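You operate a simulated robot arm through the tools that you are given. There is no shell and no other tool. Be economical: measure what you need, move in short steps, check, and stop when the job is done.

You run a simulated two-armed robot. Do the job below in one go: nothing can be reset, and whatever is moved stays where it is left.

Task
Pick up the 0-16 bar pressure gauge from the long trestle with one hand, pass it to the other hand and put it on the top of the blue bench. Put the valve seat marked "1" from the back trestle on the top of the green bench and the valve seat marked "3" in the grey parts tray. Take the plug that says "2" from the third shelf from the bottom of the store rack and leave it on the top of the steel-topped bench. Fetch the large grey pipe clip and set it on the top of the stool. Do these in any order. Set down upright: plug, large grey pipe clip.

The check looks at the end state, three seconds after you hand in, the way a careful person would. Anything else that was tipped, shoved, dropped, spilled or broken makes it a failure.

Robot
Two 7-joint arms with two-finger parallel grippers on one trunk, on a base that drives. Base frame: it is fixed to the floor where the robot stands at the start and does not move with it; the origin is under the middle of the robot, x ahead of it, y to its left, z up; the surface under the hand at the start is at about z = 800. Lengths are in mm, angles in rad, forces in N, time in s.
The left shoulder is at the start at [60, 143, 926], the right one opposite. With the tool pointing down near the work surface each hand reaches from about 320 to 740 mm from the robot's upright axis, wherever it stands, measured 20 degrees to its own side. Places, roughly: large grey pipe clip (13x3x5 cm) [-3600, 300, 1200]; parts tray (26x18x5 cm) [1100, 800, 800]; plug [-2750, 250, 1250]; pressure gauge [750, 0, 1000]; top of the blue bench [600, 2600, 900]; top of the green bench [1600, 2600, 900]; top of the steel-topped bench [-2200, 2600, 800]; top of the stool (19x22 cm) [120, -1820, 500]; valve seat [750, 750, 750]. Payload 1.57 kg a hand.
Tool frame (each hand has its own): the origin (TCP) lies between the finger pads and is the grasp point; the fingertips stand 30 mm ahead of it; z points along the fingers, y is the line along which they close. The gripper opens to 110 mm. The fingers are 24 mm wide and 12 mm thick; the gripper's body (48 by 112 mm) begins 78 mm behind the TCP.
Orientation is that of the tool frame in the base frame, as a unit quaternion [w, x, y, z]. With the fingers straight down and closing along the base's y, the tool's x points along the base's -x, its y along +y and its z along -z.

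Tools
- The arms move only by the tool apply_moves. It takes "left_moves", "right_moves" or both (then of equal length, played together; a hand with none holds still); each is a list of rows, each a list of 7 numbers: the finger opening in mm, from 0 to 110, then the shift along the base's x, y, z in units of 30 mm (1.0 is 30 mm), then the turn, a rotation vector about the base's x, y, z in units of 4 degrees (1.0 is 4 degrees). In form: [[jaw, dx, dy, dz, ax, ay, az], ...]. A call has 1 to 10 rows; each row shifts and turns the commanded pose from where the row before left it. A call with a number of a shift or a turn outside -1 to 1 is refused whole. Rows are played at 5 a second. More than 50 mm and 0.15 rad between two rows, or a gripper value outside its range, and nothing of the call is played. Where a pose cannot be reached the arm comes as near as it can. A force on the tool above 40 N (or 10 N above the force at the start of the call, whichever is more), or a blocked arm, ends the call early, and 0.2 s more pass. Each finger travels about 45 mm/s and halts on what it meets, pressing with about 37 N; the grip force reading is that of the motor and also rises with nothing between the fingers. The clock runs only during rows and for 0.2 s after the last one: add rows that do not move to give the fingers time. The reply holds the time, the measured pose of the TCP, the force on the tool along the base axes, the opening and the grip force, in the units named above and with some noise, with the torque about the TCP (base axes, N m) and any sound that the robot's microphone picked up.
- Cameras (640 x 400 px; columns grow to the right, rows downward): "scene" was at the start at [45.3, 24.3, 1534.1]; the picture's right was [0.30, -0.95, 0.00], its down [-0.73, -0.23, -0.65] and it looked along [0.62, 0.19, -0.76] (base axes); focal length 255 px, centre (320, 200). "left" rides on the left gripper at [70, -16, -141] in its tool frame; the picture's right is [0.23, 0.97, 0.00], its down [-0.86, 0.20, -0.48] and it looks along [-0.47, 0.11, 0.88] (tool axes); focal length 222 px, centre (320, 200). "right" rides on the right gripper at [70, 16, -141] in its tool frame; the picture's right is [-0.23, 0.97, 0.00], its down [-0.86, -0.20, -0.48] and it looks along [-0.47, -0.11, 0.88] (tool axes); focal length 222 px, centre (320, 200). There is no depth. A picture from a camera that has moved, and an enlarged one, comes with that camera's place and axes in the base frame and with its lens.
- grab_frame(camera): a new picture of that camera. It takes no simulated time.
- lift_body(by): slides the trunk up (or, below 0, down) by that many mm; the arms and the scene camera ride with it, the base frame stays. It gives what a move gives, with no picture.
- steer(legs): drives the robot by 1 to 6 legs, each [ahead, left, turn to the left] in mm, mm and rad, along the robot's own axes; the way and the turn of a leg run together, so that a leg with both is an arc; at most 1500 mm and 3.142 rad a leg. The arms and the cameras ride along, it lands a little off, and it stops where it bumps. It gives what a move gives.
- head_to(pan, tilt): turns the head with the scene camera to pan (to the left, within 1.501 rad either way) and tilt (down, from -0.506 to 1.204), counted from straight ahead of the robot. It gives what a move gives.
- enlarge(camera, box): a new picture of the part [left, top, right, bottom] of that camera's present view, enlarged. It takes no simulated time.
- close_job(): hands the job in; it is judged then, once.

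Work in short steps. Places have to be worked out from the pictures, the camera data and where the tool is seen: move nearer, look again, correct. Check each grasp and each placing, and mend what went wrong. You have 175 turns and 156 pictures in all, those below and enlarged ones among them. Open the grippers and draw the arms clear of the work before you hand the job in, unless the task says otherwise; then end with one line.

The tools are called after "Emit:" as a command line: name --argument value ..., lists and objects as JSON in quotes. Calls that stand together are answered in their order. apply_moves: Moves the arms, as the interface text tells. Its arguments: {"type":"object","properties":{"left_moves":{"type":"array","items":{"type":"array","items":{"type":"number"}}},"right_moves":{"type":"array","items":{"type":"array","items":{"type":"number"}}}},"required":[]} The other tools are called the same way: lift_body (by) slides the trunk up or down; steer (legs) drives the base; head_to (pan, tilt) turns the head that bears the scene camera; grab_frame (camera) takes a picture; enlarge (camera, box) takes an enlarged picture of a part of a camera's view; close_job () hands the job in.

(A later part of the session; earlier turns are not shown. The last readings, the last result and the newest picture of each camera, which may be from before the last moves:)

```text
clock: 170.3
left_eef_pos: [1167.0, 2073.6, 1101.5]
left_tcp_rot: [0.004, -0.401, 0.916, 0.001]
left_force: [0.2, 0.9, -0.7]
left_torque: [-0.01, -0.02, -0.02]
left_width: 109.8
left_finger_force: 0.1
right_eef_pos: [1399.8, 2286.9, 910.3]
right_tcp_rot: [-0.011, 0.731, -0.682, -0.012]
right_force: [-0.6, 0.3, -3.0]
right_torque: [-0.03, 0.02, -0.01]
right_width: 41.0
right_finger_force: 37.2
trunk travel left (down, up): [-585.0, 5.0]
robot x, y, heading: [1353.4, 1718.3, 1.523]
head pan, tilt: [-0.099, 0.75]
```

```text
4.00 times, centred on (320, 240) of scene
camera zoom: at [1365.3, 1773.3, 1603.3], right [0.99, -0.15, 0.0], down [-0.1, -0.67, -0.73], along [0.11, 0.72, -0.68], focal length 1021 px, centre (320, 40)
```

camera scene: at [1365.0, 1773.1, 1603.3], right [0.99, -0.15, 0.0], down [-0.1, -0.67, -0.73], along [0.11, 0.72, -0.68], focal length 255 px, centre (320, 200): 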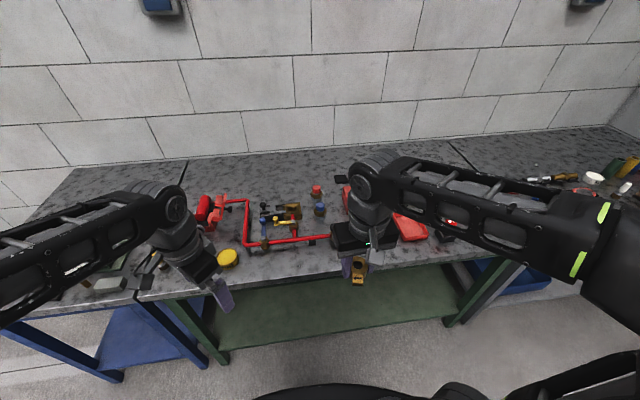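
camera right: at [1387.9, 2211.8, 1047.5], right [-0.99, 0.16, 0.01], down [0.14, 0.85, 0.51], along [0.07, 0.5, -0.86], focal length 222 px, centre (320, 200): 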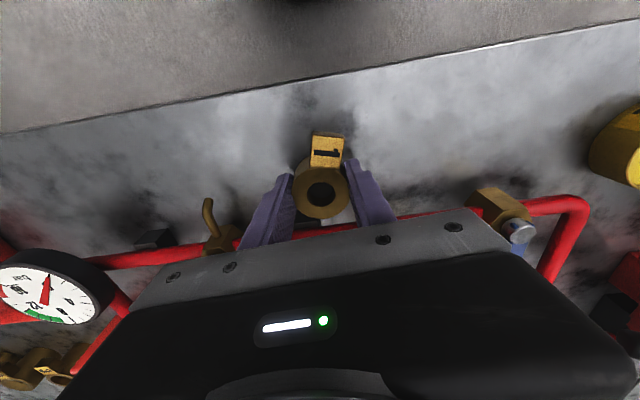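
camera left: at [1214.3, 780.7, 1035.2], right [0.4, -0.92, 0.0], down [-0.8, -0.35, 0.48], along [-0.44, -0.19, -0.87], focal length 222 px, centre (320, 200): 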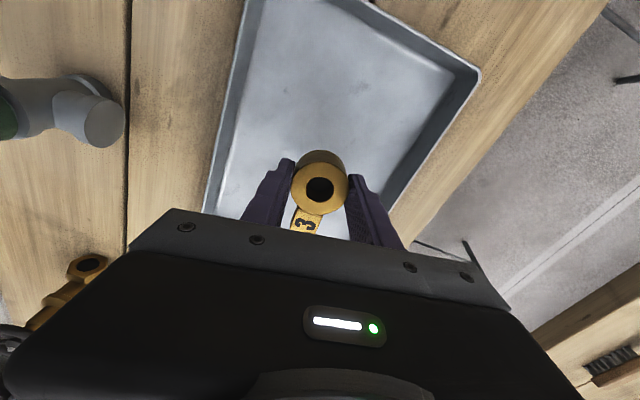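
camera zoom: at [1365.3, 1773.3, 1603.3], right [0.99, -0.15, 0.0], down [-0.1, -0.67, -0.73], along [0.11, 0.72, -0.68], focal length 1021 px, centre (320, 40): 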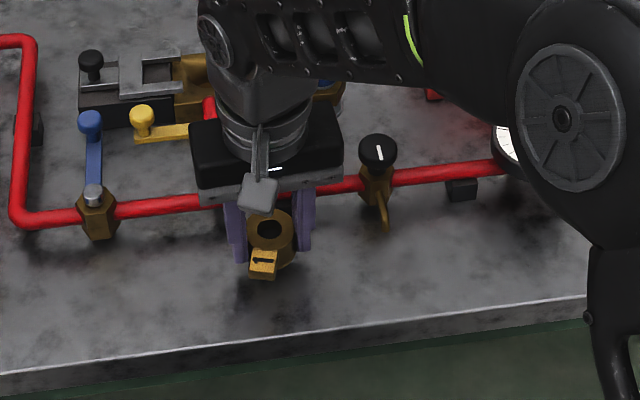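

Clear of the pipe. I creep down the last ~20 mm.

Emit:
apply_moves --right_moves '[[20, 0, 0, -0.2, 0, 0, 0], [20, 0, 0, -0.15, 0, 0, 0], [20, 0, 0, -0.1, 0, 0, 0], [20, 0, 0, 0, 0, 0, 0]]'

Emit:
apply_moves --right_moves '[[20, 0, 0, -0.1, 0, 0, 0], [20, 0, 0, 0, 0, 0, 0]]'

Emit:
apply_moves --right_moves '[[20, 0, 0, -0.08, 0, 0, 0], [20, 0, 0, 0, 0, 0, 0]]'

```text
clock: 171.3
left_eef_pos: [1166.6, 2074.0, 1102.4]
left_tcp_rot: [0.003, -0.401, 0.916, 0.001]
left_force: [0.3, 1.0, -0.5]
left_torque: [0.0, 0.0, -0.01]
left_width: 109.9
left_finger_force: 0.0
right_eef_pos: [1400.8, 2285.4, 895.9]
right_tcp_rot: [-0.011, 0.731, -0.682, -0.013]
right_force: [0.2, -0.7, -3.2]
right_torque: [-0.03, -0.01, 0.02]
right_width: 40.5
right_finger_force: 37.1
trunk travel left (down, up): [-585.0, 5.0]
robot x, y, heading: [1353.5, 1721.7, 1.521]
head pan, tilt: [-0.099, 0.75]
```

```text
clock: 171.9
left_eef_pos: [1167.5, 2074.5, 1103.3]
left_tcp_rot: [0.003, -0.401, 0.916, 0.002]
left_force: [0.6, 0.0, -0.2]
left_torque: [-0.01, -0.03, 0.0]
left_width: 110.1
left_finger_force: 0.0
right_eef_pos: [1399.4, 2285.7, 892.6]
right_tcp_rot: [-0.011, 0.731, -0.682, -0.013]
right_force: [1.8, 0.5, 3.3]
right_torque: [-0.09, -0.08, 0.03]
right_width: 40.6
right_finger_force: 37.1
trunk travel left (down, up): [-585.0, 5.0]
robot x, y, heading: [1351.8, 1720.4, 1.522]
head pan, tilt: [-0.099, 0.75]
```

```text
clock: 172.5
left_eef_pos: [1167.8, 2073.1, 1103.2]
left_tcp_rot: [0.004, -0.401, 0.916, 0.003]
left_force: [1.1, -0.1, -0.4]
left_torque: [-0.02, -0.01, -0.01]
left_width: 110.2
left_finger_force: 0.1
right_eef_pos: [1399.0, 2285.0, 893.3]
right_tcp_rot: [-0.014, 0.731, -0.682, -0.014]
right_force: [3.6, 0.5, 23.2]
right_torque: [-0.43, -0.2, 0.17]
right_width: 40.1
right_finger_force: 37.6
trunk travel left (down, up): [-585.0, 5.0]
robot x, y, heading: [1352.8, 1716.5, 1.522]
head pan, tilt: [-0.099, 0.75]
```

Contact at TCP z≈893 (bench top ≈861). I ease, release and lift away.

Emit:
apply_moves --right_moves '[[20, 0, 0, 0.08, 0, 0, 0], [50, 0, 0, 0, 0, 0, 0], [65, 0, 0, 0, 0, 0, 0], [75, 0, 0, 0, 0, 0, 0], [75, 0, 0, 0.5, 0, 0, 0], [75, 0, 0, 1, 0, 0, 0], [75, 0, -0.2, 1, 0, 0, 0], [75, 0, -0.8, 1, 0, 0, 0], [75, 0, -0.8, 1, 0, 0, 0], [75, 0, -0.8, 1, 0, 0, 0]]'

Emit:
enlarge --camera "scene" --box '[240, 190, 400, 290]'

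```text
clock: 174.7
left_eef_pos: [1167.7, 2073.5, 1102.3]
left_tcp_rot: [0.004, -0.401, 0.916, 0.003]
left_force: [-0.2, -0.2, -0.3]
left_torque: [0.05, -0.01, 0.02]
left_width: 110.1
left_finger_force: 0.0
right_eef_pos: [1397.0, 2207.3, 1058.7]
right_tcp_rot: [-0.011, 0.731, -0.682, -0.012]
right_force: [-0.1, 0.1, 0.5]
right_torque: [-0.02, -0.02, -0.03]
right_width: 75.2
right_finger_force: 0.2
trunk travel left (down, up): [-585.0, 5.0]
robot x, y, heading: [1354.1, 1720.4, 1.528]
head pan, tilt: [-0.099, 0.75]
```

```text
4.00 times, centred on (320, 240) of scene
camera zoom: at [1365.5, 1771.7, 1603.3], right [0.99, -0.15, 0.0], down [-0.1, -0.67, -0.73], along [0.11, 0.72, -0.68], focal length 1021 px, centre (320, 40)
```

zoom: 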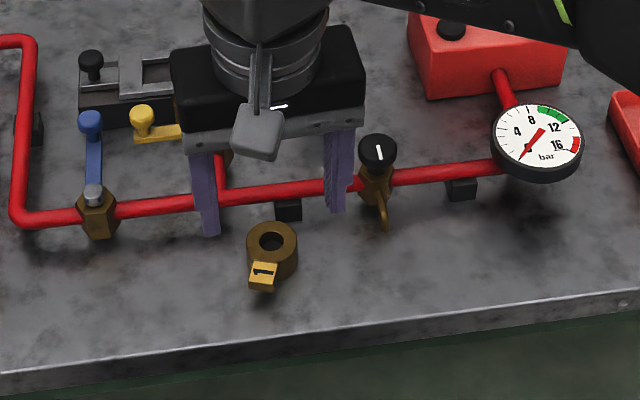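

Seat "1" sits on the green bench. Now I tuck the right hand, turn west and drive along the alley toward the store rack.

Emit:
apply_moves --right_moves '[[75, 0.6, -0.9, 0.5, 0, 0, 0], [75, 0.6, -0.9, 0.5, 0, 0, 0], [75, 0.6, -0.9, 0.3, 0, 0, 0], [75, 0.6, -0.9, 0, 0, 0, 0], [75, 0.6, -0.9, 0, 0, 0, 0]]'

Emit:
steer --legs '[[0, 0, 1.619], [1400, 0, 0], [1400, 0, 0]]'

Emit:
head_to --pan 0.3 --tilt 0.4

Emit:
grab_frame --camera "scene"

```text
clock: 175.9
left_eef_pos: [1167.5, 2073.0, 1101.7]
left_tcp_rot: [0.004, -0.401, 0.916, 0.003]
left_force: [0.2, -1.1, -0.2]
left_torque: [0.0, 0.03, 0.01]
left_width: 110.0
left_finger_force: 0.1
right_eef_pos: [1489.5, 2072.2, 1099.1]
right_tcp_rot: [-0.012, 0.731, -0.682, -0.011]
right_force: [-0.1, -1.2, 0.1]
right_torque: [-0.02, 0.01, -0.02]
right_width: 75.1
right_finger_force: 0.0
trunk travel left (down, up): [-585.0, 5.0]
robot x, y, heading: [1352.5, 1721.3, 1.527]
head pan, tilt: [-0.099, 0.75]
```

```text
clock: 193.4
left_eef_pos: [-1792.7, 1447.6, 1102.7]
left_tcp_rot: [-0.001, 0.945, -0.328, -0.003]
left_force: [0.6, -0.1, -0.4]
left_torque: [-0.02, 0.0, 0.0]
left_width: 109.8
left_finger_force: 0.1
right_eef_pos: [-1816.8, 1769.9, 1098.3]
right_tcp_rot: [0.002, 0.997, 0.074, -0.017]
right_force: [0.6, -0.1, -0.9]
right_torque: [0.01, 0.0, 0.03]
right_width: 75.1
right_finger_force: 0.1
trunk travel left (down, up): [-585.0, 5.0]
robot x, y, heading: [-1454.2, 1660.9, -3.117]
head pan, tilt: [-0.099, 0.75]
```

```text
clock: 194.3
left_eef_pos: [-1791.5, 1447.7, 1102.3]
left_tcp_rot: [0.0, 0.945, -0.328, -0.003]
left_force: [0.8, -0.6, 0.2]
left_torque: [-0.01, -0.02, 0.02]
left_width: 110.3
left_finger_force: 0.0
right_eef_pos: [-1816.0, 1769.1, 1098.7]
right_tcp_rot: [0.001, 0.997, 0.074, -0.017]
right_force: [-0.2, 0.2, -0.4]
right_torque: [-0.01, 0.0, 0.01]
right_width: 75.2
right_finger_force: 0.1
trunk travel left (down, up): [-585.0, 5.0]
robot x, y, heading: [-1454.6, 1654.5, -3.118]
head pan, tilt: [0.3, 0.4]
```

```text
78 pictures are left
camera scene: at [-1509.4, 1632.4, 1634.3], right [-0.32, 0.95, 0.0], down [0.37, 0.12, -0.92], along [-0.87, -0.29, -0.39], focal length 255 px, centre (320, 200)
```

scene: 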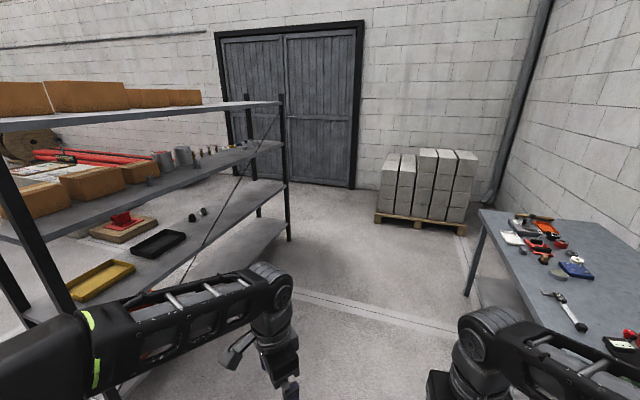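

I see the rack's rear side. I enlarge the third shelf.

Emit:
enlarge --camera "scene" --box '[0, 80, 320, 300]'

Emit:
head_to --pan 0.95 --tilt 0.4

Emit:
grab_frame --camera "scene"

```text
1.82 times, centred on (160, 190) of scene
camera zoom: at [-1509.4, 1632.4, 1634.3], right [-0.32, 0.95, 0.0], down [0.37, 0.12, -0.92], along [-0.87, -0.29, -0.39], focal length 464 px, centre (611, 218)
```

zoom: 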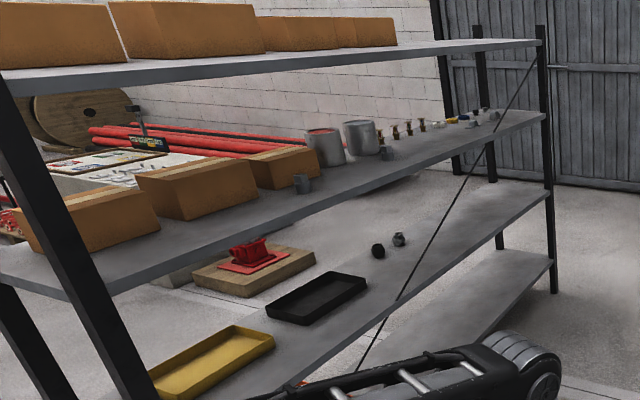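

```text
clock: 195.3
left_eef_pos: [-1792.4, 1448.9, 1101.0]
left_tcp_rot: [-0.001, 0.945, -0.328, -0.002]
left_force: [0.1, -0.1, 0.4]
left_torque: [-0.01, 0.0, 0.02]
left_width: 110.0
left_finger_force: 0.1
right_eef_pos: [-1816.5, 1769.8, 1098.6]
right_tcp_rot: [0.001, 0.997, 0.074, -0.016]
right_force: [1.2, 0.1, 0.7]
right_torque: [-0.01, 0.02, -0.04]
right_width: 75.0
right_finger_force: 0.1
trunk travel left (down, up): [-585.0, 5.0]
robot x, y, heading: [-1452.4, 1661.1, -3.119]
head pan, tilt: [0.949, 0.4]
```

```text
76 pictures are left
camera scene: at [-1473.5, 1585.4, 1634.4], right [-0.83, 0.56, 0.0], down [0.22, 0.32, -0.92], along [-0.52, -0.76, -0.39], focal length 255 px, centre (320, 200)
```

scene: 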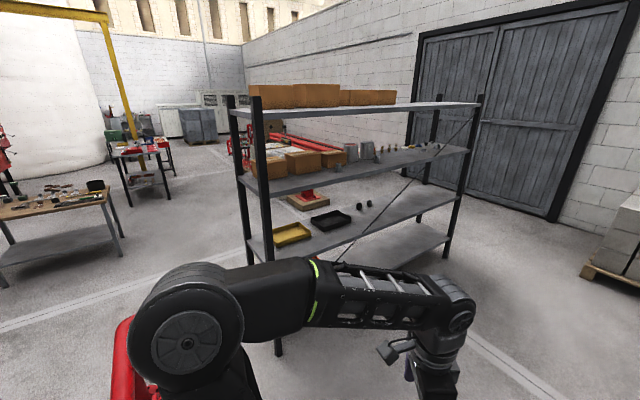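

The rear has a diagonal brace; I zoom in on shelf 3 to find the plugs and the clip from here.

Emit:
enlarge --camera "scene" --box '[310, 130, 390, 180]'

Emit:
enlarge --camera "scene" --box '[370, 120, 480, 190]'

```text
8.00 times, centred on (350, 155) of scene
camera zoom: at [-1473.5, 1585.4, 1634.4], right [-0.83, 0.56, 0.0], down [0.22, 0.32, -0.92], along [-0.52, -0.76, -0.39], focal length 2042 px, centre (80, 560)
```

zoom: 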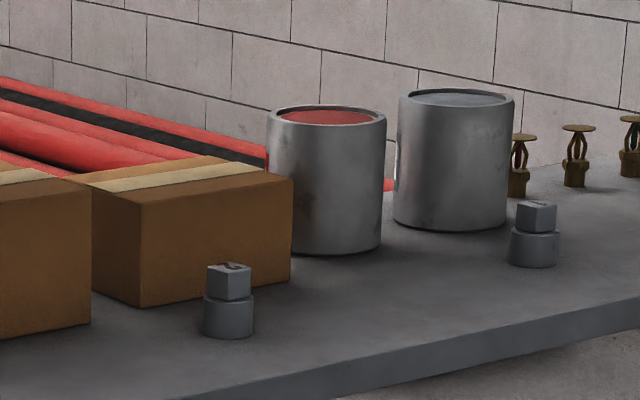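

```text
5.71 times, centred on (425, 155) of scene
camera zoom: at [-1473.5, 1585.4, 1634.4], right [-0.83, 0.56, 0.0], down [0.22, 0.32, -0.92], along [-0.52, -0.76, -0.39], focal length 1459 px, centre (-280, 457)
```

zoom: 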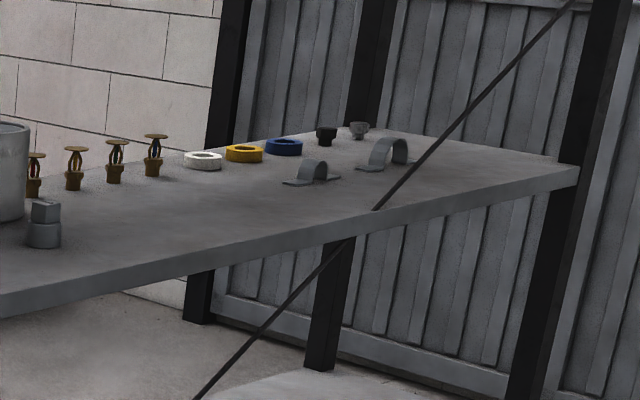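

The plugs and clips stand near this rear edge, so I'll work from this side. I turn to face the rack and drive to about (-2600,1210).

Emit:
steer --legs '[[0, 0, 1.547], [0, -1150, 0], [430, 0, 0]]'

Emit:
head_to --pan 0 --tilt 0.45

Emit:
grab_frame --camera "scene"

```text
clock: 207.2
left_eef_pos: [-2417.5, 899.7, 1101.9]
left_tcp_rot: [0.002, 0.908, 0.42, -0.003]
left_force: [-0.5, -0.4, 0.8]
left_torque: [0.05, -0.01, -0.01]
left_width: 110.1
left_finger_force: 0.1
right_eef_pos: [-2740.0, 887.3, 1097.5]
right_tcp_rot: [0.012, 0.666, 0.746, -0.011]
right_force: [-0.5, 0.5, -0.5]
right_torque: [0.03, 0.0, -0.03]
right_width: 75.3
right_finger_force: 0.0
trunk travel left (down, up): [-585.0, 5.0]
robot x, y, heading: [-2619.9, 1245.4, -1.577]
head pan, tilt: [0.949, 0.4]
```

```text
clock: 208.4
left_eef_pos: [-2416.6, 901.0, 1102.6]
left_tcp_rot: [0.002, 0.907, 0.421, -0.004]
left_force: [-0.1, 0.8, 0.0]
left_torque: [0.04, 0.02, -0.03]
left_width: 110.1
left_finger_force: 0.0
right_eef_pos: [-2738.6, 887.7, 1098.1]
right_tcp_rot: [0.012, 0.667, 0.745, -0.011]
right_force: [0.0, 0.2, 0.9]
right_torque: [-0.01, -0.01, -0.02]
right_width: 74.8
right_finger_force: 0.0
trunk travel left (down, up): [-585.0, 5.0]
robot x, y, heading: [-2621.1, 1245.9, -1.579]
head pan, tilt: [0.0, 0.45]
```

```text
73 pictures are left
camera scene: at [-2617.4, 1186.1, 1629.7], right [-1.0, 0.01, 0.0], down [0.0, 0.44, -0.9], along [-0.01, -0.9, -0.44], focal length 255 px, centre (320, 200)
```

scene: 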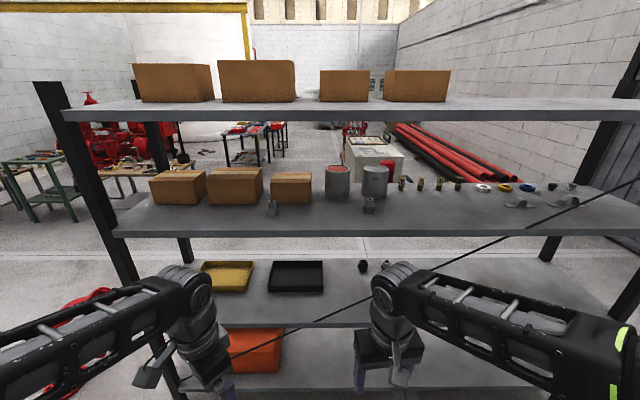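

Emit:
enlarge --camera "scene" --box '[250, 170, 410, 240]'

Emit:
enlarge --camera "scene" --box '[470, 150, 640, 250]'

```text
4.00 times, centred on (330, 205) of scene
camera zoom: at [-2617.4, 1186.1, 1629.7], right [-1.0, 0.01, 0.0], down [0.0, 0.44, -0.9], along [-0.01, -0.9, -0.44], focal length 1021 px, centre (280, 180)
```

zoom: 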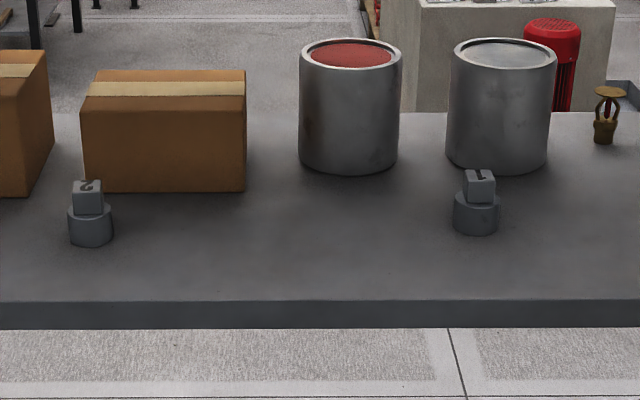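

```text
3.76 times, centred on (555, 200) of scene
camera zoom: at [-2617.4, 1186.1, 1629.7], right [-1.0, 0.01, 0.0], down [0.0, 0.44, -0.9], along [-0.01, -0.9, -0.44], focal length 961 px, centre (-565, 200)
```

zoom: 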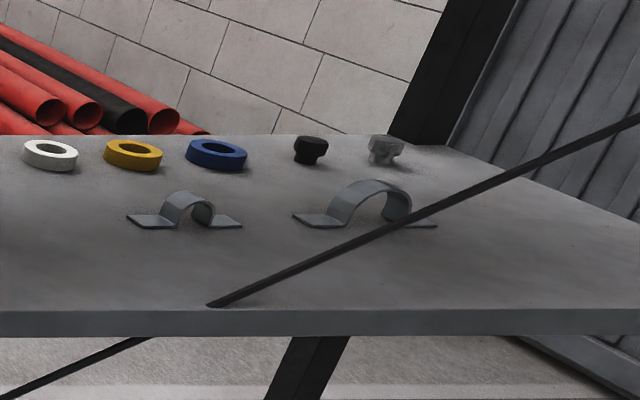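

Plug "2" is the one at about (-2451,365), shelf top z≈1166, shelf edge y≈469. I slide left 290 and pitch the right hand forward (70°) for a near-horizontal grasp.

Emit:
steer --legs '[[0, 295, 0]]'

Emit:
apply_moves --right_moves '[[75, 0, -0.3, 0.2, -1, 0, -0.2], [75, 0, -0.3, 0.2, -1, 0, -0.2], [75, 0, -0.3, 0.2, -1, 0, -0.2], [75, 0, -0.3, 0.2, -1, 0, -0.2], [75, 0, -0.3, 0.2, -1, 0, -0.2], [75, 0, -0.3, 0.2, -1, 0, -0.2], [75, 0, -0.3, 0.2, -1, 0, -0.2], [75, 0, -0.3, 0.2, -1, 0, -0.2], [75, 0, -0.3, 0.2, -1, 0, 0], [75, 0, -0.3, 0.2, -1, 0, 0]]'

Emit:
apply_moves --right_moves '[[75, 0, -0.3, 0.3, -1, 0, 0], [75, 0, -0.3, 0.3, -1, 0, 0], [75, 0, -0.3, 0.3, -1, 0, 0], [75, 0, -0.3, 0.3, -1, 0, 0], [75, 0, -0.3, 0.3, -1, 0, 0], [75, 0, 0, 0.3, -1, 0, 0], [75, 0, 0, 0.3, -1, 0, 0]]'

Emit:
grab_frame --camera "scene"

Emit:
grab_frame --camera "right"

```text
clock: 210.4
left_eef_pos: [-2120.8, 901.6, 1101.8]
left_tcp_rot: [0.002, 0.906, 0.424, -0.005]
left_force: [0.4, 0.3, 0.3]
left_torque: [0.02, 0.03, 0.03]
left_width: 110.0
left_finger_force: 0.1
right_eef_pos: [-2443.4, 885.7, 1099.0]
right_tcp_rot: [0.012, 0.664, 0.748, -0.011]
right_force: [0.1, 0.5, -0.9]
right_torque: [0.01, 0.01, 0.0]
right_width: 74.6
right_finger_force: 0.0
trunk travel left (down, up): [-585.0, 5.0]
robot x, y, heading: [-2322.9, 1245.1, -1.569]
head pan, tilt: [0.0, 0.45]
```

```text
clock: 212.6
left_eef_pos: [-2121.6, 901.8, 1101.7]
left_tcp_rot: [0.002, 0.906, 0.423, -0.003]
left_force: [0.1, 0.1, 0.6]
left_torque: [0.02, -0.02, -0.02]
left_width: 110.2
left_finger_force: 0.1
right_eef_pos: [-2444.5, 796.7, 1157.9]
right_tcp_rot: [0.24, 0.661, 0.66, -0.264]
right_force: [-0.6, 0.0, -0.5]
right_torque: [-0.01, 0.01, 0.03]
right_width: 74.9
right_finger_force: 0.1
trunk travel left (down, up): [-585.0, 5.0]
robot x, y, heading: [-2323.9, 1246.4, -1.572]
head pan, tilt: [0.0, 0.45]
```

```text
clock: 214.2
left_eef_pos: [-2121.0, 901.3, 1102.7]
left_tcp_rot: [0.0, 0.906, 0.423, -0.003]
left_force: [-0.2, -0.5, 0.4]
left_torque: [0.01, -0.01, 0.02]
left_width: 110.4
left_finger_force: 0.0
right_eef_pos: [-2444.4, 749.7, 1221.2]
right_tcp_rot: [0.393, 0.582, 0.578, -0.416]
right_force: [0.1, 0.3, 0.0]
right_torque: [0.0, -0.02, -0.03]
right_width: 75.2
right_finger_force: 0.1
trunk travel left (down, up): [-585.0, 5.0]
robot x, y, heading: [-2323.5, 1245.0, -1.569]
head pan, tilt: [0.0, 0.45]
```

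```text
70 pictures are left
camera scene: at [-2323.7, 1184.8, 1629.7], right [-1.0, 0.0, 0.0], down [0.0, 0.44, -0.9], along [0.0, -0.9, -0.44], focal length 255 px, centre (320, 200)
```

scene: 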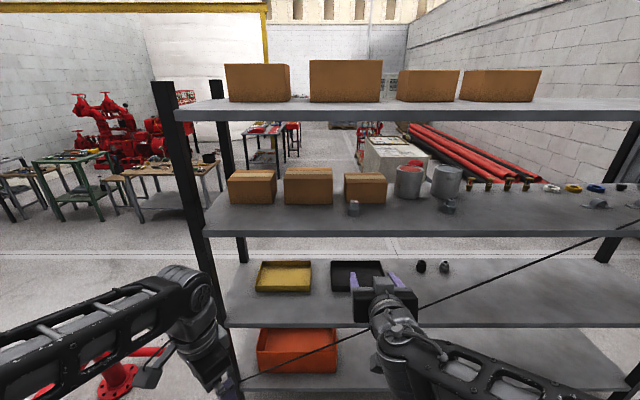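

```text
69 pictures are left
camera right: at [-2424.6, 908.6, 1202.6], right [0.98, -0.1, 0.19], down [-0.17, 0.16, 0.97], along [-0.13, -0.98, 0.14], focal length 222 px, centre (320, 200)
```

right: 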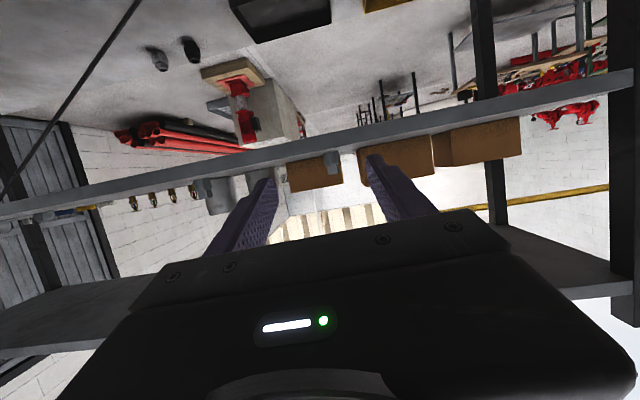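

The tool camera hangs below the hand, so I'll use a steeper 45° approach. I tilt down 25° more, raise the hand, then drive 300 mm closer.

Emit:
apply_moves --right_moves '[[75, 0, 0.1, 0.5, 0.9, 0, 0], [75, 0, 0.1, 0.5, 0.9, 0, 0], [75, 0, 0.1, 0.5, 0.9, 0, 0], [75, 0, 0.1, 0.5, 0.9, 0, 0], [75, 0, 0.1, 0.5, 0.9, 0, 0], [75, 0, 0.1, 0.5, 0.9, 0, 0], [75, 0, 0.1, 0.5, 0.9, 0, 0]]'

Emit:
steer --legs '[[290, 0, 0]]'

Emit:
grab_frame --camera "right"

Emit:
head_to --pan -0.2 --tilt 0.6

Emit:
grab_frame --camera "scene"

```text
clock: 215.8
left_eef_pos: [-2120.4, 901.1, 1103.3]
left_tcp_rot: [0.002, 0.906, 0.424, -0.002]
left_force: [-0.9, -0.1, -0.3]
left_torque: [0.0, 0.01, 0.02]
left_width: 110.1
left_finger_force: 0.0
right_eef_pos: [-2443.1, 771.9, 1325.8]
right_tcp_rot: [0.256, 0.654, 0.655, -0.28]
right_force: [0.1, 0.5, -0.2]
right_torque: [-0.01, 0.02, -0.01]
right_width: 75.0
right_finger_force: 0.0
trunk travel left (down, up): [-585.0, 5.0]
robot x, y, heading: [-2326.8, 1246.2, -1.573]
head pan, tilt: [0.0, 0.45]
```

```text
clock: 217.9
left_eef_pos: [-2122.0, 603.7, 1102.0]
left_tcp_rot: [0.001, 0.906, 0.424, -0.003]
left_force: [0.0, 0.1, -0.8]
left_torque: [0.05, -0.03, 0.01]
left_width: 109.9
left_finger_force: 0.1
right_eef_pos: [-2444.3, 472.7, 1327.2]
right_tcp_rot: [0.256, 0.654, 0.655, -0.28]
right_force: [0.0, -1.4, 0.8]
right_torque: [-0.01, 0.01, 0.01]
right_width: 75.2
right_finger_force: 0.0
trunk travel left (down, up): [-585.0, 5.0]
robot x, y, heading: [-2329.1, 946.0, -1.57]
head pan, tilt: [0.0, 0.45]
```

```text
68 pictures are left
camera right: at [-2423.6, 623.2, 1377.1], right [0.98, -0.17, 0.13], down [-0.17, -0.27, 0.95], along [-0.13, -0.95, -0.3], focal length 222 px, centre (320, 200)
```

right: 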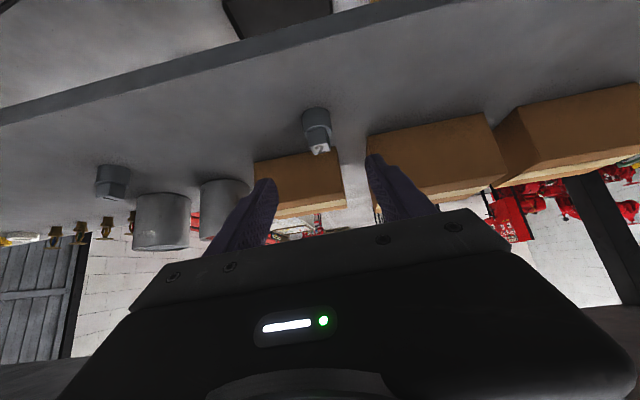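

```text
clock: 218.6
left_eef_pos: [-2121.4, 604.3, 1102.5]
left_tcp_rot: [0.001, 0.906, 0.423, -0.004]
left_force: [0.1, -0.4, -0.5]
left_torque: [-0.01, -0.02, 0.0]
left_width: 109.9
left_finger_force: 0.0
right_eef_pos: [-2442.9, 474.6, 1327.9]
right_tcp_rot: [0.257, 0.654, 0.655, -0.279]
right_force: [-0.3, -0.3, 0.1]
right_torque: [-0.01, -0.02, -0.02]
right_width: 75.1
right_finger_force: 0.1
trunk travel left (down, up): [-585.0, 5.0]
robot x, y, heading: [-2326.9, 947.6, -1.571]
head pan, tilt: [-0.201, 0.6]
```

```text
67 pictures are left
camera scene: at [-2341.3, 893.6, 1616.2], right [-0.98, 0.2, 0.0], down [0.11, 0.55, -0.83], along [-0.16, -0.81, -0.56], focal length 255 px, centre (320, 200)
```

scene: 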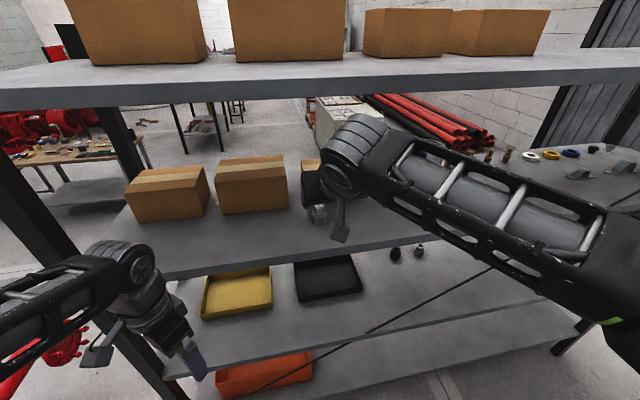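

The camera shows "2" on the plug at about (-2453,364). I approach two thirds of the way and check.

Emit:
apply_moves --right_moves '[[75, -0.08, -0.53, -0.7, 0, 0, 0], [75, -0.08, -0.53, -0.7, 0, 0, 0], [75, -0.08, -0.53, -0.7, 0, 0, 0], [75, -0.08, -0.53, -0.7, 0, 0, 0]]'

Emit:
grab_frame --camera "right"

Emit:
enlarge --camera "scene" --box '[240, 150, 400, 270]'

```text
clock: 219.6
left_eef_pos: [-2121.7, 603.6, 1102.2]
left_tcp_rot: [0.002, 0.906, 0.423, -0.004]
left_force: [-0.2, -0.3, -0.1]
left_torque: [0.01, 0.03, 0.03]
left_width: 109.9
left_finger_force: 0.1
right_eef_pos: [-2455.1, 408.3, 1244.7]
right_tcp_rot: [0.257, 0.653, 0.655, -0.28]
right_force: [0.4, -0.5, 0.5]
right_torque: [0.0, 0.0, 0.0]
right_width: 75.1
right_finger_force: 0.0
trunk travel left (down, up): [-585.0, 5.0]
robot x, y, heading: [-2324.7, 946.8, -1.569]
head pan, tilt: [-0.201, 0.6]
```

```text
66 pictures are left
camera right: at [-2435.2, 559.6, 1294.3], right [0.98, -0.17, 0.13], down [-0.17, -0.27, 0.95], along [-0.13, -0.95, -0.29], focal length 222 px, centre (320, 200)
```

right: 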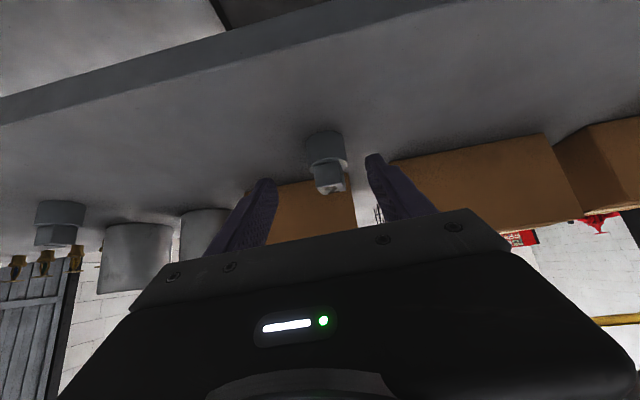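

```text
3.33 times, centred on (320, 210) of scene
camera zoom: at [-2341.5, 892.8, 1616.2], right [-0.98, 0.2, 0.0], down [0.11, 0.55, -0.82], along [-0.16, -0.81, -0.57], focal length 851 px, centre (320, 167)
```

zoom: 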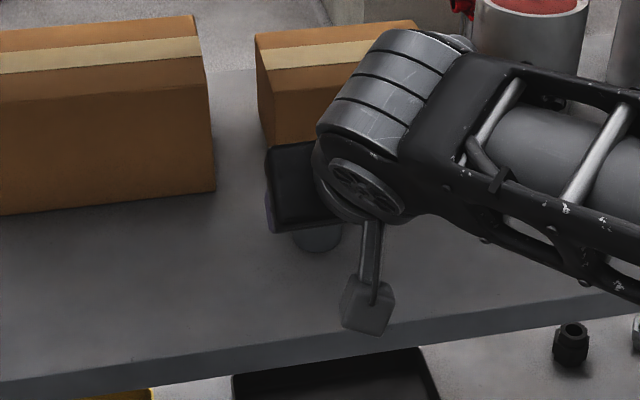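

Plug is between the fingers. I make the last 45 mm and check clearance.

Emit:
apply_moves --right_moves '[[75, 0.08, -0.35, -0.45, 0, 0, 0], [75, 0.08, -0.35, -0.45, 0, 0, 0], [75, 0, -0.3, -0.45, 0, 0, 0], [75, 0, 0, 0, 0, 0, 0]]'

Emit:
grab_frame --camera "right"

```text
clock: 220.6
left_eef_pos: [-2121.8, 604.6, 1102.7]
left_tcp_rot: [0.001, 0.906, 0.424, -0.003]
left_force: [0.3, 0.3, -1.7]
left_torque: [0.0, 0.04, 0.02]
left_width: 110.1
left_finger_force: 0.1
right_eef_pos: [-2447.8, 381.4, 1201.5]
right_tcp_rot: [0.257, 0.654, 0.655, -0.279]
right_force: [0.2, -0.1, -0.3]
right_torque: [-0.01, 0.03, 0.02]
right_width: 74.8
right_finger_force: 0.1
trunk travel left (down, up): [-585.0, 5.0]
robot x, y, heading: [-2325.4, 949.6, -1.575]
head pan, tilt: [-0.201, 0.6]
```

```text
64 pictures are left
camera right: at [-2427.9, 530.7, 1252.5], right [0.98, -0.17, 0.13], down [-0.17, -0.27, 0.95], along [-0.13, -0.95, -0.29], focal length 222 px, centre (320, 200)
```

right: 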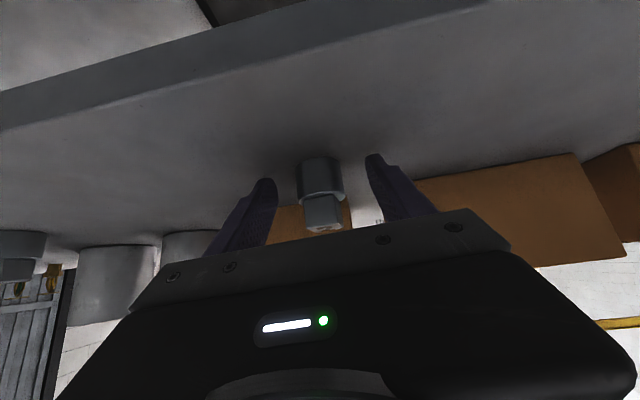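

Aligned; I close.

Emit:
apply_moves --right_moves '[[60, 0, 0, 0, 0, 0, 0], [45, 0, 0, 0, 0, 0, 0], [30, 0, 0, 0, 0, 0, 0], [20, 0, 0, 0, 0, 0, 0], [10, 0, 0, 0, 0, 0, 0], [10, 0, 0, 0, 0, 0, 0]]'

Emit:
grab_frame --camera "right"

```text
clock: 222.0
left_eef_pos: [-2122.0, 605.3, 1101.9]
left_tcp_rot: [0.001, 0.906, 0.424, -0.003]
left_force: [0.9, -0.6, -0.5]
left_torque: [0.0, 0.01, 0.0]
left_width: 110.0
left_finger_force: 0.1
right_eef_pos: [-2448.0, 380.4, 1203.7]
right_tcp_rot: [0.257, 0.654, 0.654, -0.28]
right_force: [-1.6, -0.1, 1.6]
right_torque: [-0.01, -0.04, -0.08]
right_width: 39.5
right_finger_force: 36.1
trunk travel left (down, up): [-585.0, 5.0]
robot x, y, heading: [-2320.7, 947.1, -1.569]
head pan, tilt: [-0.201, 0.6]
```

```text
63 pictures are left
camera right: at [-2428.2, 530.5, 1252.6], right [0.98, -0.17, 0.13], down [-0.17, -0.27, 0.95], along [-0.13, -0.95, -0.29], focal length 222 px, centre (320, 200)
```

right: 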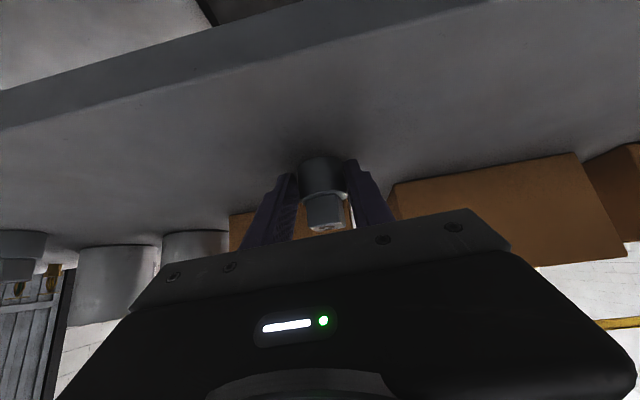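

Held (39.5 mm on the body). I lift it and draw it out of the rack, then back the robot off.

Emit:
apply_moves --right_moves '[[10, 0, 0, 0.6, 0, 0, 0], [10, 0, 0, 0.8, 0, 0, 0], [10, 0, 0.3, 0.8, 0, 0, 0], [10, 0, 0.8, 0.3, 0, 0, 0], [10, 0, 0.8, 0, 0, 0, 0], [10, 0, 0.8, 0, 0, 0, 0], [10, 0, 0.6, 0, 0, 0, 0]]'

Emit:
steer --legs '[[-300, 0, 0]]'

Emit:
grab_frame --camera "right"

```text
clock: 223.6
left_eef_pos: [-2120.7, 604.8, 1101.0]
left_tcp_rot: [0.001, 0.906, 0.423, -0.003]
left_force: [-0.2, -1.5, 0.1]
left_torque: [0.02, -0.02, -0.02]
left_width: 110.3
left_finger_force: 0.0
right_eef_pos: [-2446.0, 478.4, 1277.2]
right_tcp_rot: [0.257, 0.653, 0.655, -0.28]
right_force: [0.3, 0.5, -2.7]
right_torque: [0.1, -0.01, 0.0]
right_width: 39.2
right_finger_force: 37.2
trunk travel left (down, up): [-585.0, 5.0]
robot x, y, heading: [-2327.2, 946.6, -1.569]
head pan, tilt: [-0.201, 0.6]
```

```text
clock: 225.6
left_eef_pos: [-2122.4, 903.6, 1102.5]
left_tcp_rot: [0.002, 0.906, 0.424, -0.003]
left_force: [-0.2, 0.4, 0.2]
left_torque: [-0.04, 0.01, -0.02]
left_width: 109.6
left_finger_force: 0.1
right_eef_pos: [-2444.7, 776.3, 1276.4]
right_tcp_rot: [0.258, 0.652, 0.656, -0.279]
right_force: [-0.1, 0.3, -4.6]
right_torque: [0.08, -0.01, -0.01]
right_width: 39.2
right_finger_force: 36.8
trunk travel left (down, up): [-585.0, 5.0]
robot x, y, heading: [-2324.9, 1250.2, -1.57]
head pan, tilt: [-0.201, 0.6]
```

```text
62 pictures are left
camera right: at [-2426.7, 926.3, 1326.8], right [0.98, -0.17, 0.13], down [-0.17, -0.27, 0.95], along [-0.13, -0.95, -0.29], focal length 222 px, centre (320, 200)
```

right: 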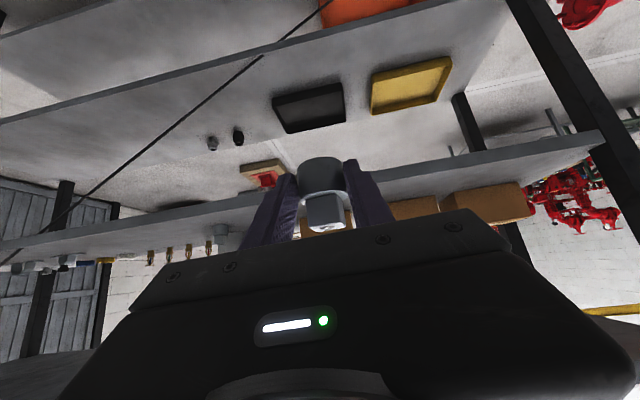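

Plug held fine. I turn around to the steel-topped bench and look.

Emit:
steer --legs '[[0, 0, 1.571], [0, 0, 1.571], [350, 0, 0]]'

Emit:
head_to --pan 0 --tilt 0.65

Emit:
grab_frame --camera "scene"

```text
clock: 235.5
left_eef_pos: [-2513.4, 1949.8, 1102.3]
left_tcp_rot: [0.003, -0.413, 0.911, 0.001]
left_force: [0.1, 0.1, -1.1]
left_torque: [-0.01, 0.03, 0.0]
left_width: 110.0
left_finger_force: 0.1
right_eef_pos: [-2186.3, 2068.9, 1275.9]
right_tcp_rot: [0.282, -0.647, 0.661, 0.253]
right_force: [-0.3, -0.1, -2.8]
right_torque: [-0.09, 0.03, 0.02]
right_width: 39.3
right_finger_force: 36.4
trunk travel left (down, up): [-585.0, 5.0]
robot x, y, heading: [-2316.2, 1597.4, 1.55]
head pan, tilt: [-0.201, 0.6]
```

```text
clock: 236.2
left_eef_pos: [-2514.5, 1948.5, 1102.1]
left_tcp_rot: [0.003, -0.413, 0.911, 0.001]
left_force: [0.5, 0.5, 0.8]
left_torque: [0.0, 0.0, -0.02]
left_width: 110.1
left_finger_force: 0.1
right_eef_pos: [-2185.9, 2067.8, 1276.9]
right_tcp_rot: [0.282, -0.647, 0.661, 0.253]
right_force: [-0.5, -0.4, -3.1]
right_torque: [-0.1, -0.01, -0.01]
right_width: 39.2
right_finger_force: 37.3
trunk travel left (down, up): [-585.0, 5.0]
robot x, y, heading: [-2318.8, 1598.1, 1.551]
head pan, tilt: [0.0, 0.649]
```

```text
61 pictures are left
camera scene: at [-2315.0, 1657.8, 1611.9], right [1.0, -0.02, 0.0], down [-0.01, -0.6, -0.8], along [0.02, 0.8, -0.6], focal length 255 px, centre (320, 200)
```

scene: 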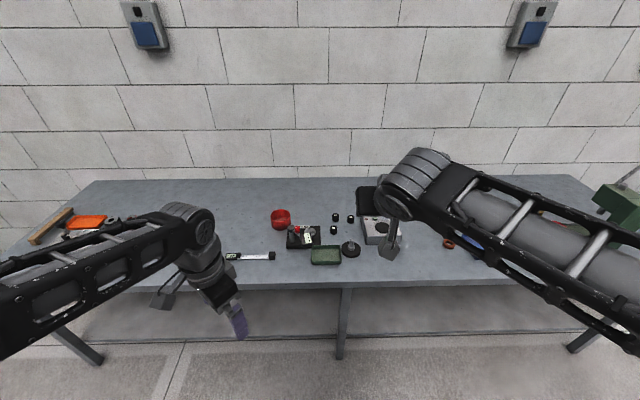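

Emit:
enlarge --camera "scene" --box '[270, 190, 490, 310]'

Emit:
grab_frame --camera "right"

```text
2.91 times, centred on (380, 250) of scene
camera zoom: at [-2315.0, 1657.8, 1611.9], right [1.0, -0.02, 0.0], down [-0.01, -0.6, -0.8], along [0.02, 0.8, -0.6], focal length 743 px, centre (146, 54)
```

zoom: 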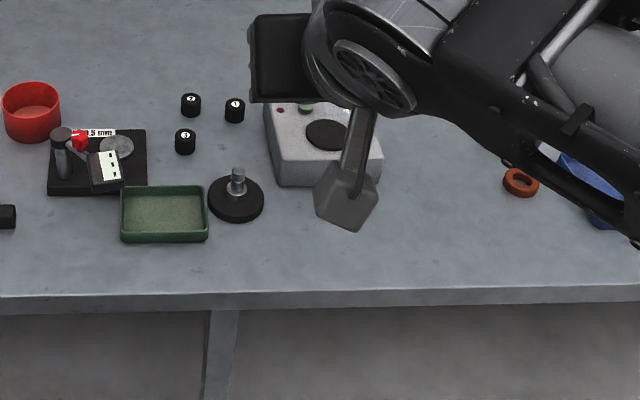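

```text
59 pictures are left
camera right: at [-2208.7, 1921.2, 1326.5], right [-0.97, 0.2, 0.13], down [0.18, 0.27, 0.95], along [0.15, 0.94, -0.29], focal length 222 px, centre (320, 200)
```

right: 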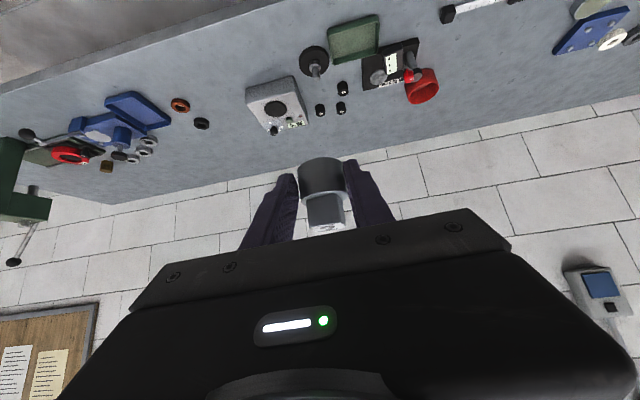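

The bench front at about (-1905,2310) is free. I reposition the robot in front of it.

Emit:
steer --legs '[[0, 0, 0.02], [0, -300, 0], [180, 0, 0]]'

Emit:
apply_moves --right_moves '[[10, 0, 0.2, -1, 0, 0, 0], [10, 0, 0.2, -1, 0, 0, 0], [10, 0, 0.2, -1, 0, 0, 0], [10, 0, 0.2, -1, 0, 0, 0], [10, 0, 0.2, -1, 0, 0, 0], [10, 0, 0.2, -1, 0, 0, 0], [10, 0, 0.2, -1, 0, 0, 0], [10, 0, 0, -1, 0, 0, 0], [10, 0, 0, -1, 0, 0, 0]]'

Emit:
head_to --pan -0.2 --tilt 0.75

Emit:
grab_frame --camera "scene"

Emit:
grab_frame --camera "right"

```text
clock: 239.7
left_eef_pos: [-2228.6, 2130.0, 1101.3]
left_tcp_rot: [0.003, -0.422, 0.907, 0.001]
left_force: [0.7, 1.0, -0.2]
left_torque: [-0.04, -0.01, -0.02]
left_width: 109.7
left_finger_force: 0.0
right_eef_pos: [-1902.5, 2257.3, 1276.3]
right_tcp_rot: [0.281, -0.653, 0.655, 0.255]
right_force: [-0.2, -0.1, -3.8]
right_torque: [-0.1, 0.04, -0.01]
right_width: 39.4
right_finger_force: 37.1
trunk travel left (down, up): [-585.0, 5.0]
robot x, y, heading: [-2026.4, 1785.2, 1.563]
head pan, tilt: [0.0, 0.649]
```

```text
clock: 241.7
left_eef_pos: [-2228.9, 2130.0, 1100.9]
left_tcp_rot: [0.004, -0.421, 0.907, 0.001]
left_force: [0.8, 0.6, -0.9]
left_torque: [0.02, -0.01, 0.03]
left_width: 110.3
left_finger_force: 0.0
right_eef_pos: [-1900.3, 2296.2, 1006.5]
right_tcp_rot: [0.28, -0.653, 0.655, 0.255]
right_force: [0.2, -0.2, -3.7]
right_torque: [-0.14, -0.01, -0.01]
right_width: 39.0
right_finger_force: 37.6
trunk travel left (down, up): [-585.0, 5.0]
robot x, y, heading: [-2024.4, 1783.3, 1.567]
head pan, tilt: [0.0, 0.649]
```

```text
clock: 242.4
left_eef_pos: [-2227.4, 2129.2, 1101.8]
left_tcp_rot: [0.004, -0.422, 0.907, 0.001]
left_force: [0.7, -0.5, -0.2]
left_torque: [0.0, -0.01, -0.01]
left_width: 110.2
left_finger_force: 0.1
right_eef_pos: [-1901.9, 2295.3, 1007.9]
right_tcp_rot: [0.28, -0.654, 0.655, 0.256]
right_force: [-0.1, 0.3, -3.0]
right_torque: [-0.12, -0.02, 0.01]
right_width: 39.3
right_finger_force: 36.6
trunk travel left (down, up): [-585.0, 5.0]
robot x, y, heading: [-2021.1, 1784.2, 1.571]
head pan, tilt: [-0.201, 0.75]
```

```text
58 pictures are left
camera scene: at [-2008.0, 1836.8, 1603.3], right [0.98, -0.2, 0.0], down [-0.14, -0.67, -0.73], along [0.15, 0.72, -0.68], focal length 255 px, centre (320, 200)
```

scene: 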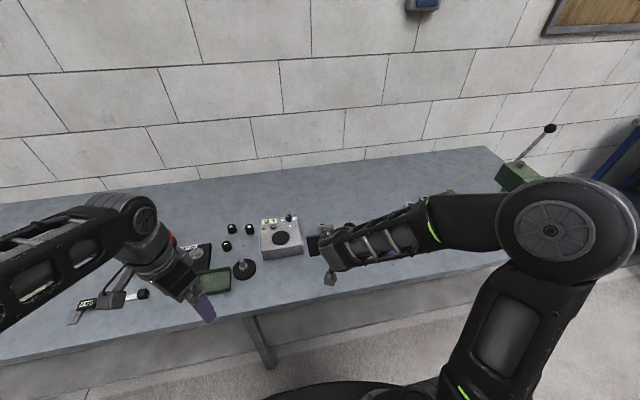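

```text
57 pictures are left
camera right: at [-1920.7, 2149.2, 1057.4], right [-0.98, 0.18, 0.13], down [0.17, 0.27, 0.95], along [0.13, 0.95, -0.3], focal length 222 px, centre (320, 200)
```

right: 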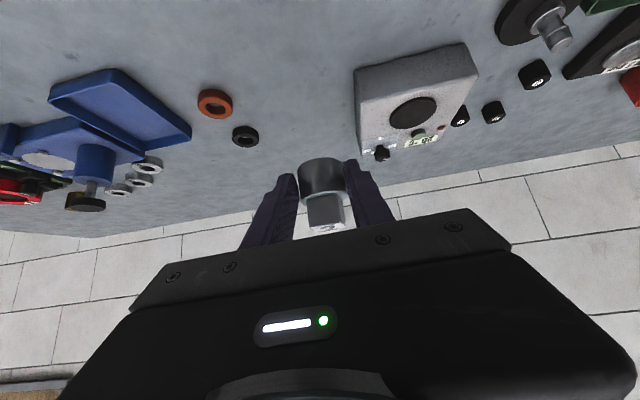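

Spot below is clear. I move 30 mm further in and lower to z≈920, then check height.

Emit:
apply_moves --right_moves '[[10, 0, 0.5, -0.4, 0, 0, 0], [10, 0, 0.5, -0.8, 0, 0, 0], [10, 0, 0, -0.8, 0, 0, 0], [10, 0, 0, -0.8, 0, 0, 0]]'

Emit:
grab_frame --camera "right"

Emit:
enlarge --camera "scene" --box '[250, 210, 410, 320]'

```text
clock: 243.4
left_eef_pos: [-2227.0, 2129.7, 1102.4]
left_tcp_rot: [0.004, -0.422, 0.907, 0.002]
left_force: [-0.9, -1.3, 1.3]
left_torque: [-0.01, 0.0, 0.0]
left_width: 110.1
left_finger_force: 0.1
right_eef_pos: [-1901.6, 2328.1, 923.4]
right_tcp_rot: [0.281, -0.652, 0.656, 0.256]
right_force: [0.5, -0.4, -3.8]
right_torque: [-0.14, 0.02, -0.01]
right_width: 39.5
right_finger_force: 36.8
trunk travel left (down, up): [-585.0, 5.0]
robot x, y, heading: [-2026.8, 1786.0, 1.568]
head pan, tilt: [-0.201, 0.75]
```

```text
56 pictures are left
camera right: at [-1922.3, 2181.3, 972.7], right [-0.98, 0.18, 0.13], down [0.17, 0.27, 0.95], along [0.13, 0.95, -0.29], focal length 222 px, centre (320, 200)
```

right: 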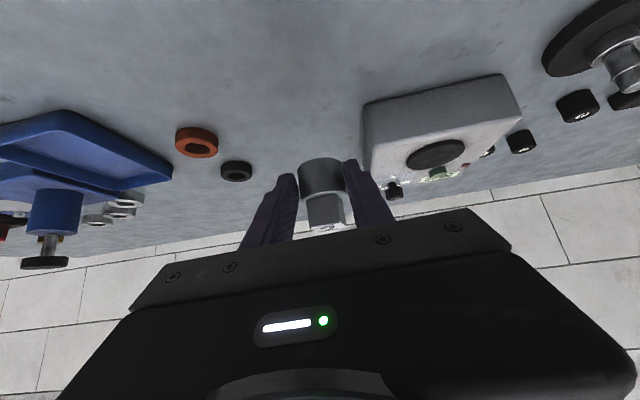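

```text
3.64 times, centred on (330, 265) of scene
camera zoom: at [-2007.7, 1837.4, 1603.3], right [0.98, -0.2, 0.0], down [-0.14, -0.67, -0.73], along [0.15, 0.72, -0.68], focal length 928 px, centre (284, -36)
```

zoom: 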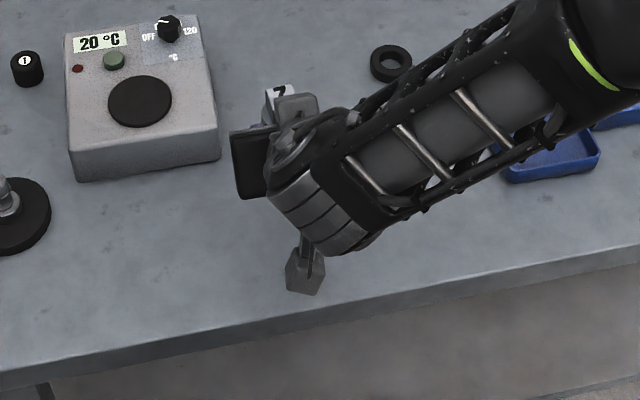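

Triangulating the orange ring gives bench top z≈800. I lower to TCP≈850 then creep.

Emit:
apply_moves --right_moves '[[10, 0, 0, -0.8, 0, 0, 0], [10, 0, 0, -0.8, 0, 0, 0], [10, 0, 0, -0.5, 0, 0, 0], [10, 0, 0, -0.2, 0, 0, 0], [10, 0, 0, 0, 0, 0, 0]]'

Emit:
apply_moves --right_moves '[[10, 0, 0, -0.1, 0, 0, 0], [10, 0, 0, -0.1, 0, 0, 0], [10, 0, 0, 0, 0, 0, 0]]'

Emit:
grab_frame --camera "right"

```text
clock: 244.7
left_eef_pos: [-2228.0, 2129.3, 1101.7]
left_tcp_rot: [0.003, -0.422, 0.907, 0.002]
left_force: [-0.6, 0.3, 0.4]
left_torque: [0.01, 0.02, 0.0]
left_width: 109.9
left_finger_force: 0.1
right_eef_pos: [-1904.3, 2324.8, 853.4]
right_tcp_rot: [0.279, -0.654, 0.655, 0.256]
right_force: [0.7, -0.2, -3.6]
right_torque: [-0.08, 0.01, -0.01]
right_width: 39.3
right_finger_force: 37.4
trunk travel left (down, up): [-585.0, 5.0]
robot x, y, heading: [-2025.6, 1785.6, 1.567]
head pan, tilt: [-0.201, 0.75]
```

```text
clock: 245.4
left_eef_pos: [-2227.5, 2129.3, 1101.8]
left_tcp_rot: [0.003, -0.422, 0.907, 0.001]
left_force: [-0.6, -0.5, 0.4]
left_torque: [0.05, -0.01, 0.0]
left_width: 110.0
left_finger_force: 0.1
right_eef_pos: [-1903.9, 2327.6, 848.1]
right_tcp_rot: [0.28, -0.653, 0.655, 0.256]
right_force: [0.3, -0.6, -3.5]
right_torque: [-0.15, -0.02, -0.01]
right_width: 39.3
right_finger_force: 36.5
trunk travel left (down, up): [-585.0, 5.0]
robot x, y, heading: [-2023.8, 1786.6, 1.563]
head pan, tilt: [-0.201, 0.75]
```

```text
54 pictures are left
camera right: at [-1924.4, 2179.9, 897.7], right [-0.98, 0.18, 0.13], down [0.17, 0.27, 0.95], along [0.13, 0.95, -0.29], focal length 222 px, centre (320, 200)
```

right: 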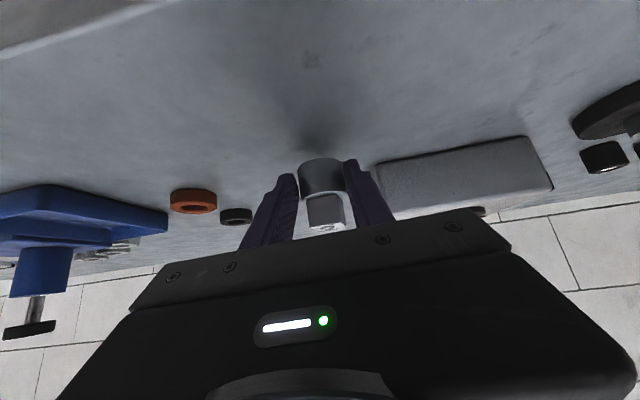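

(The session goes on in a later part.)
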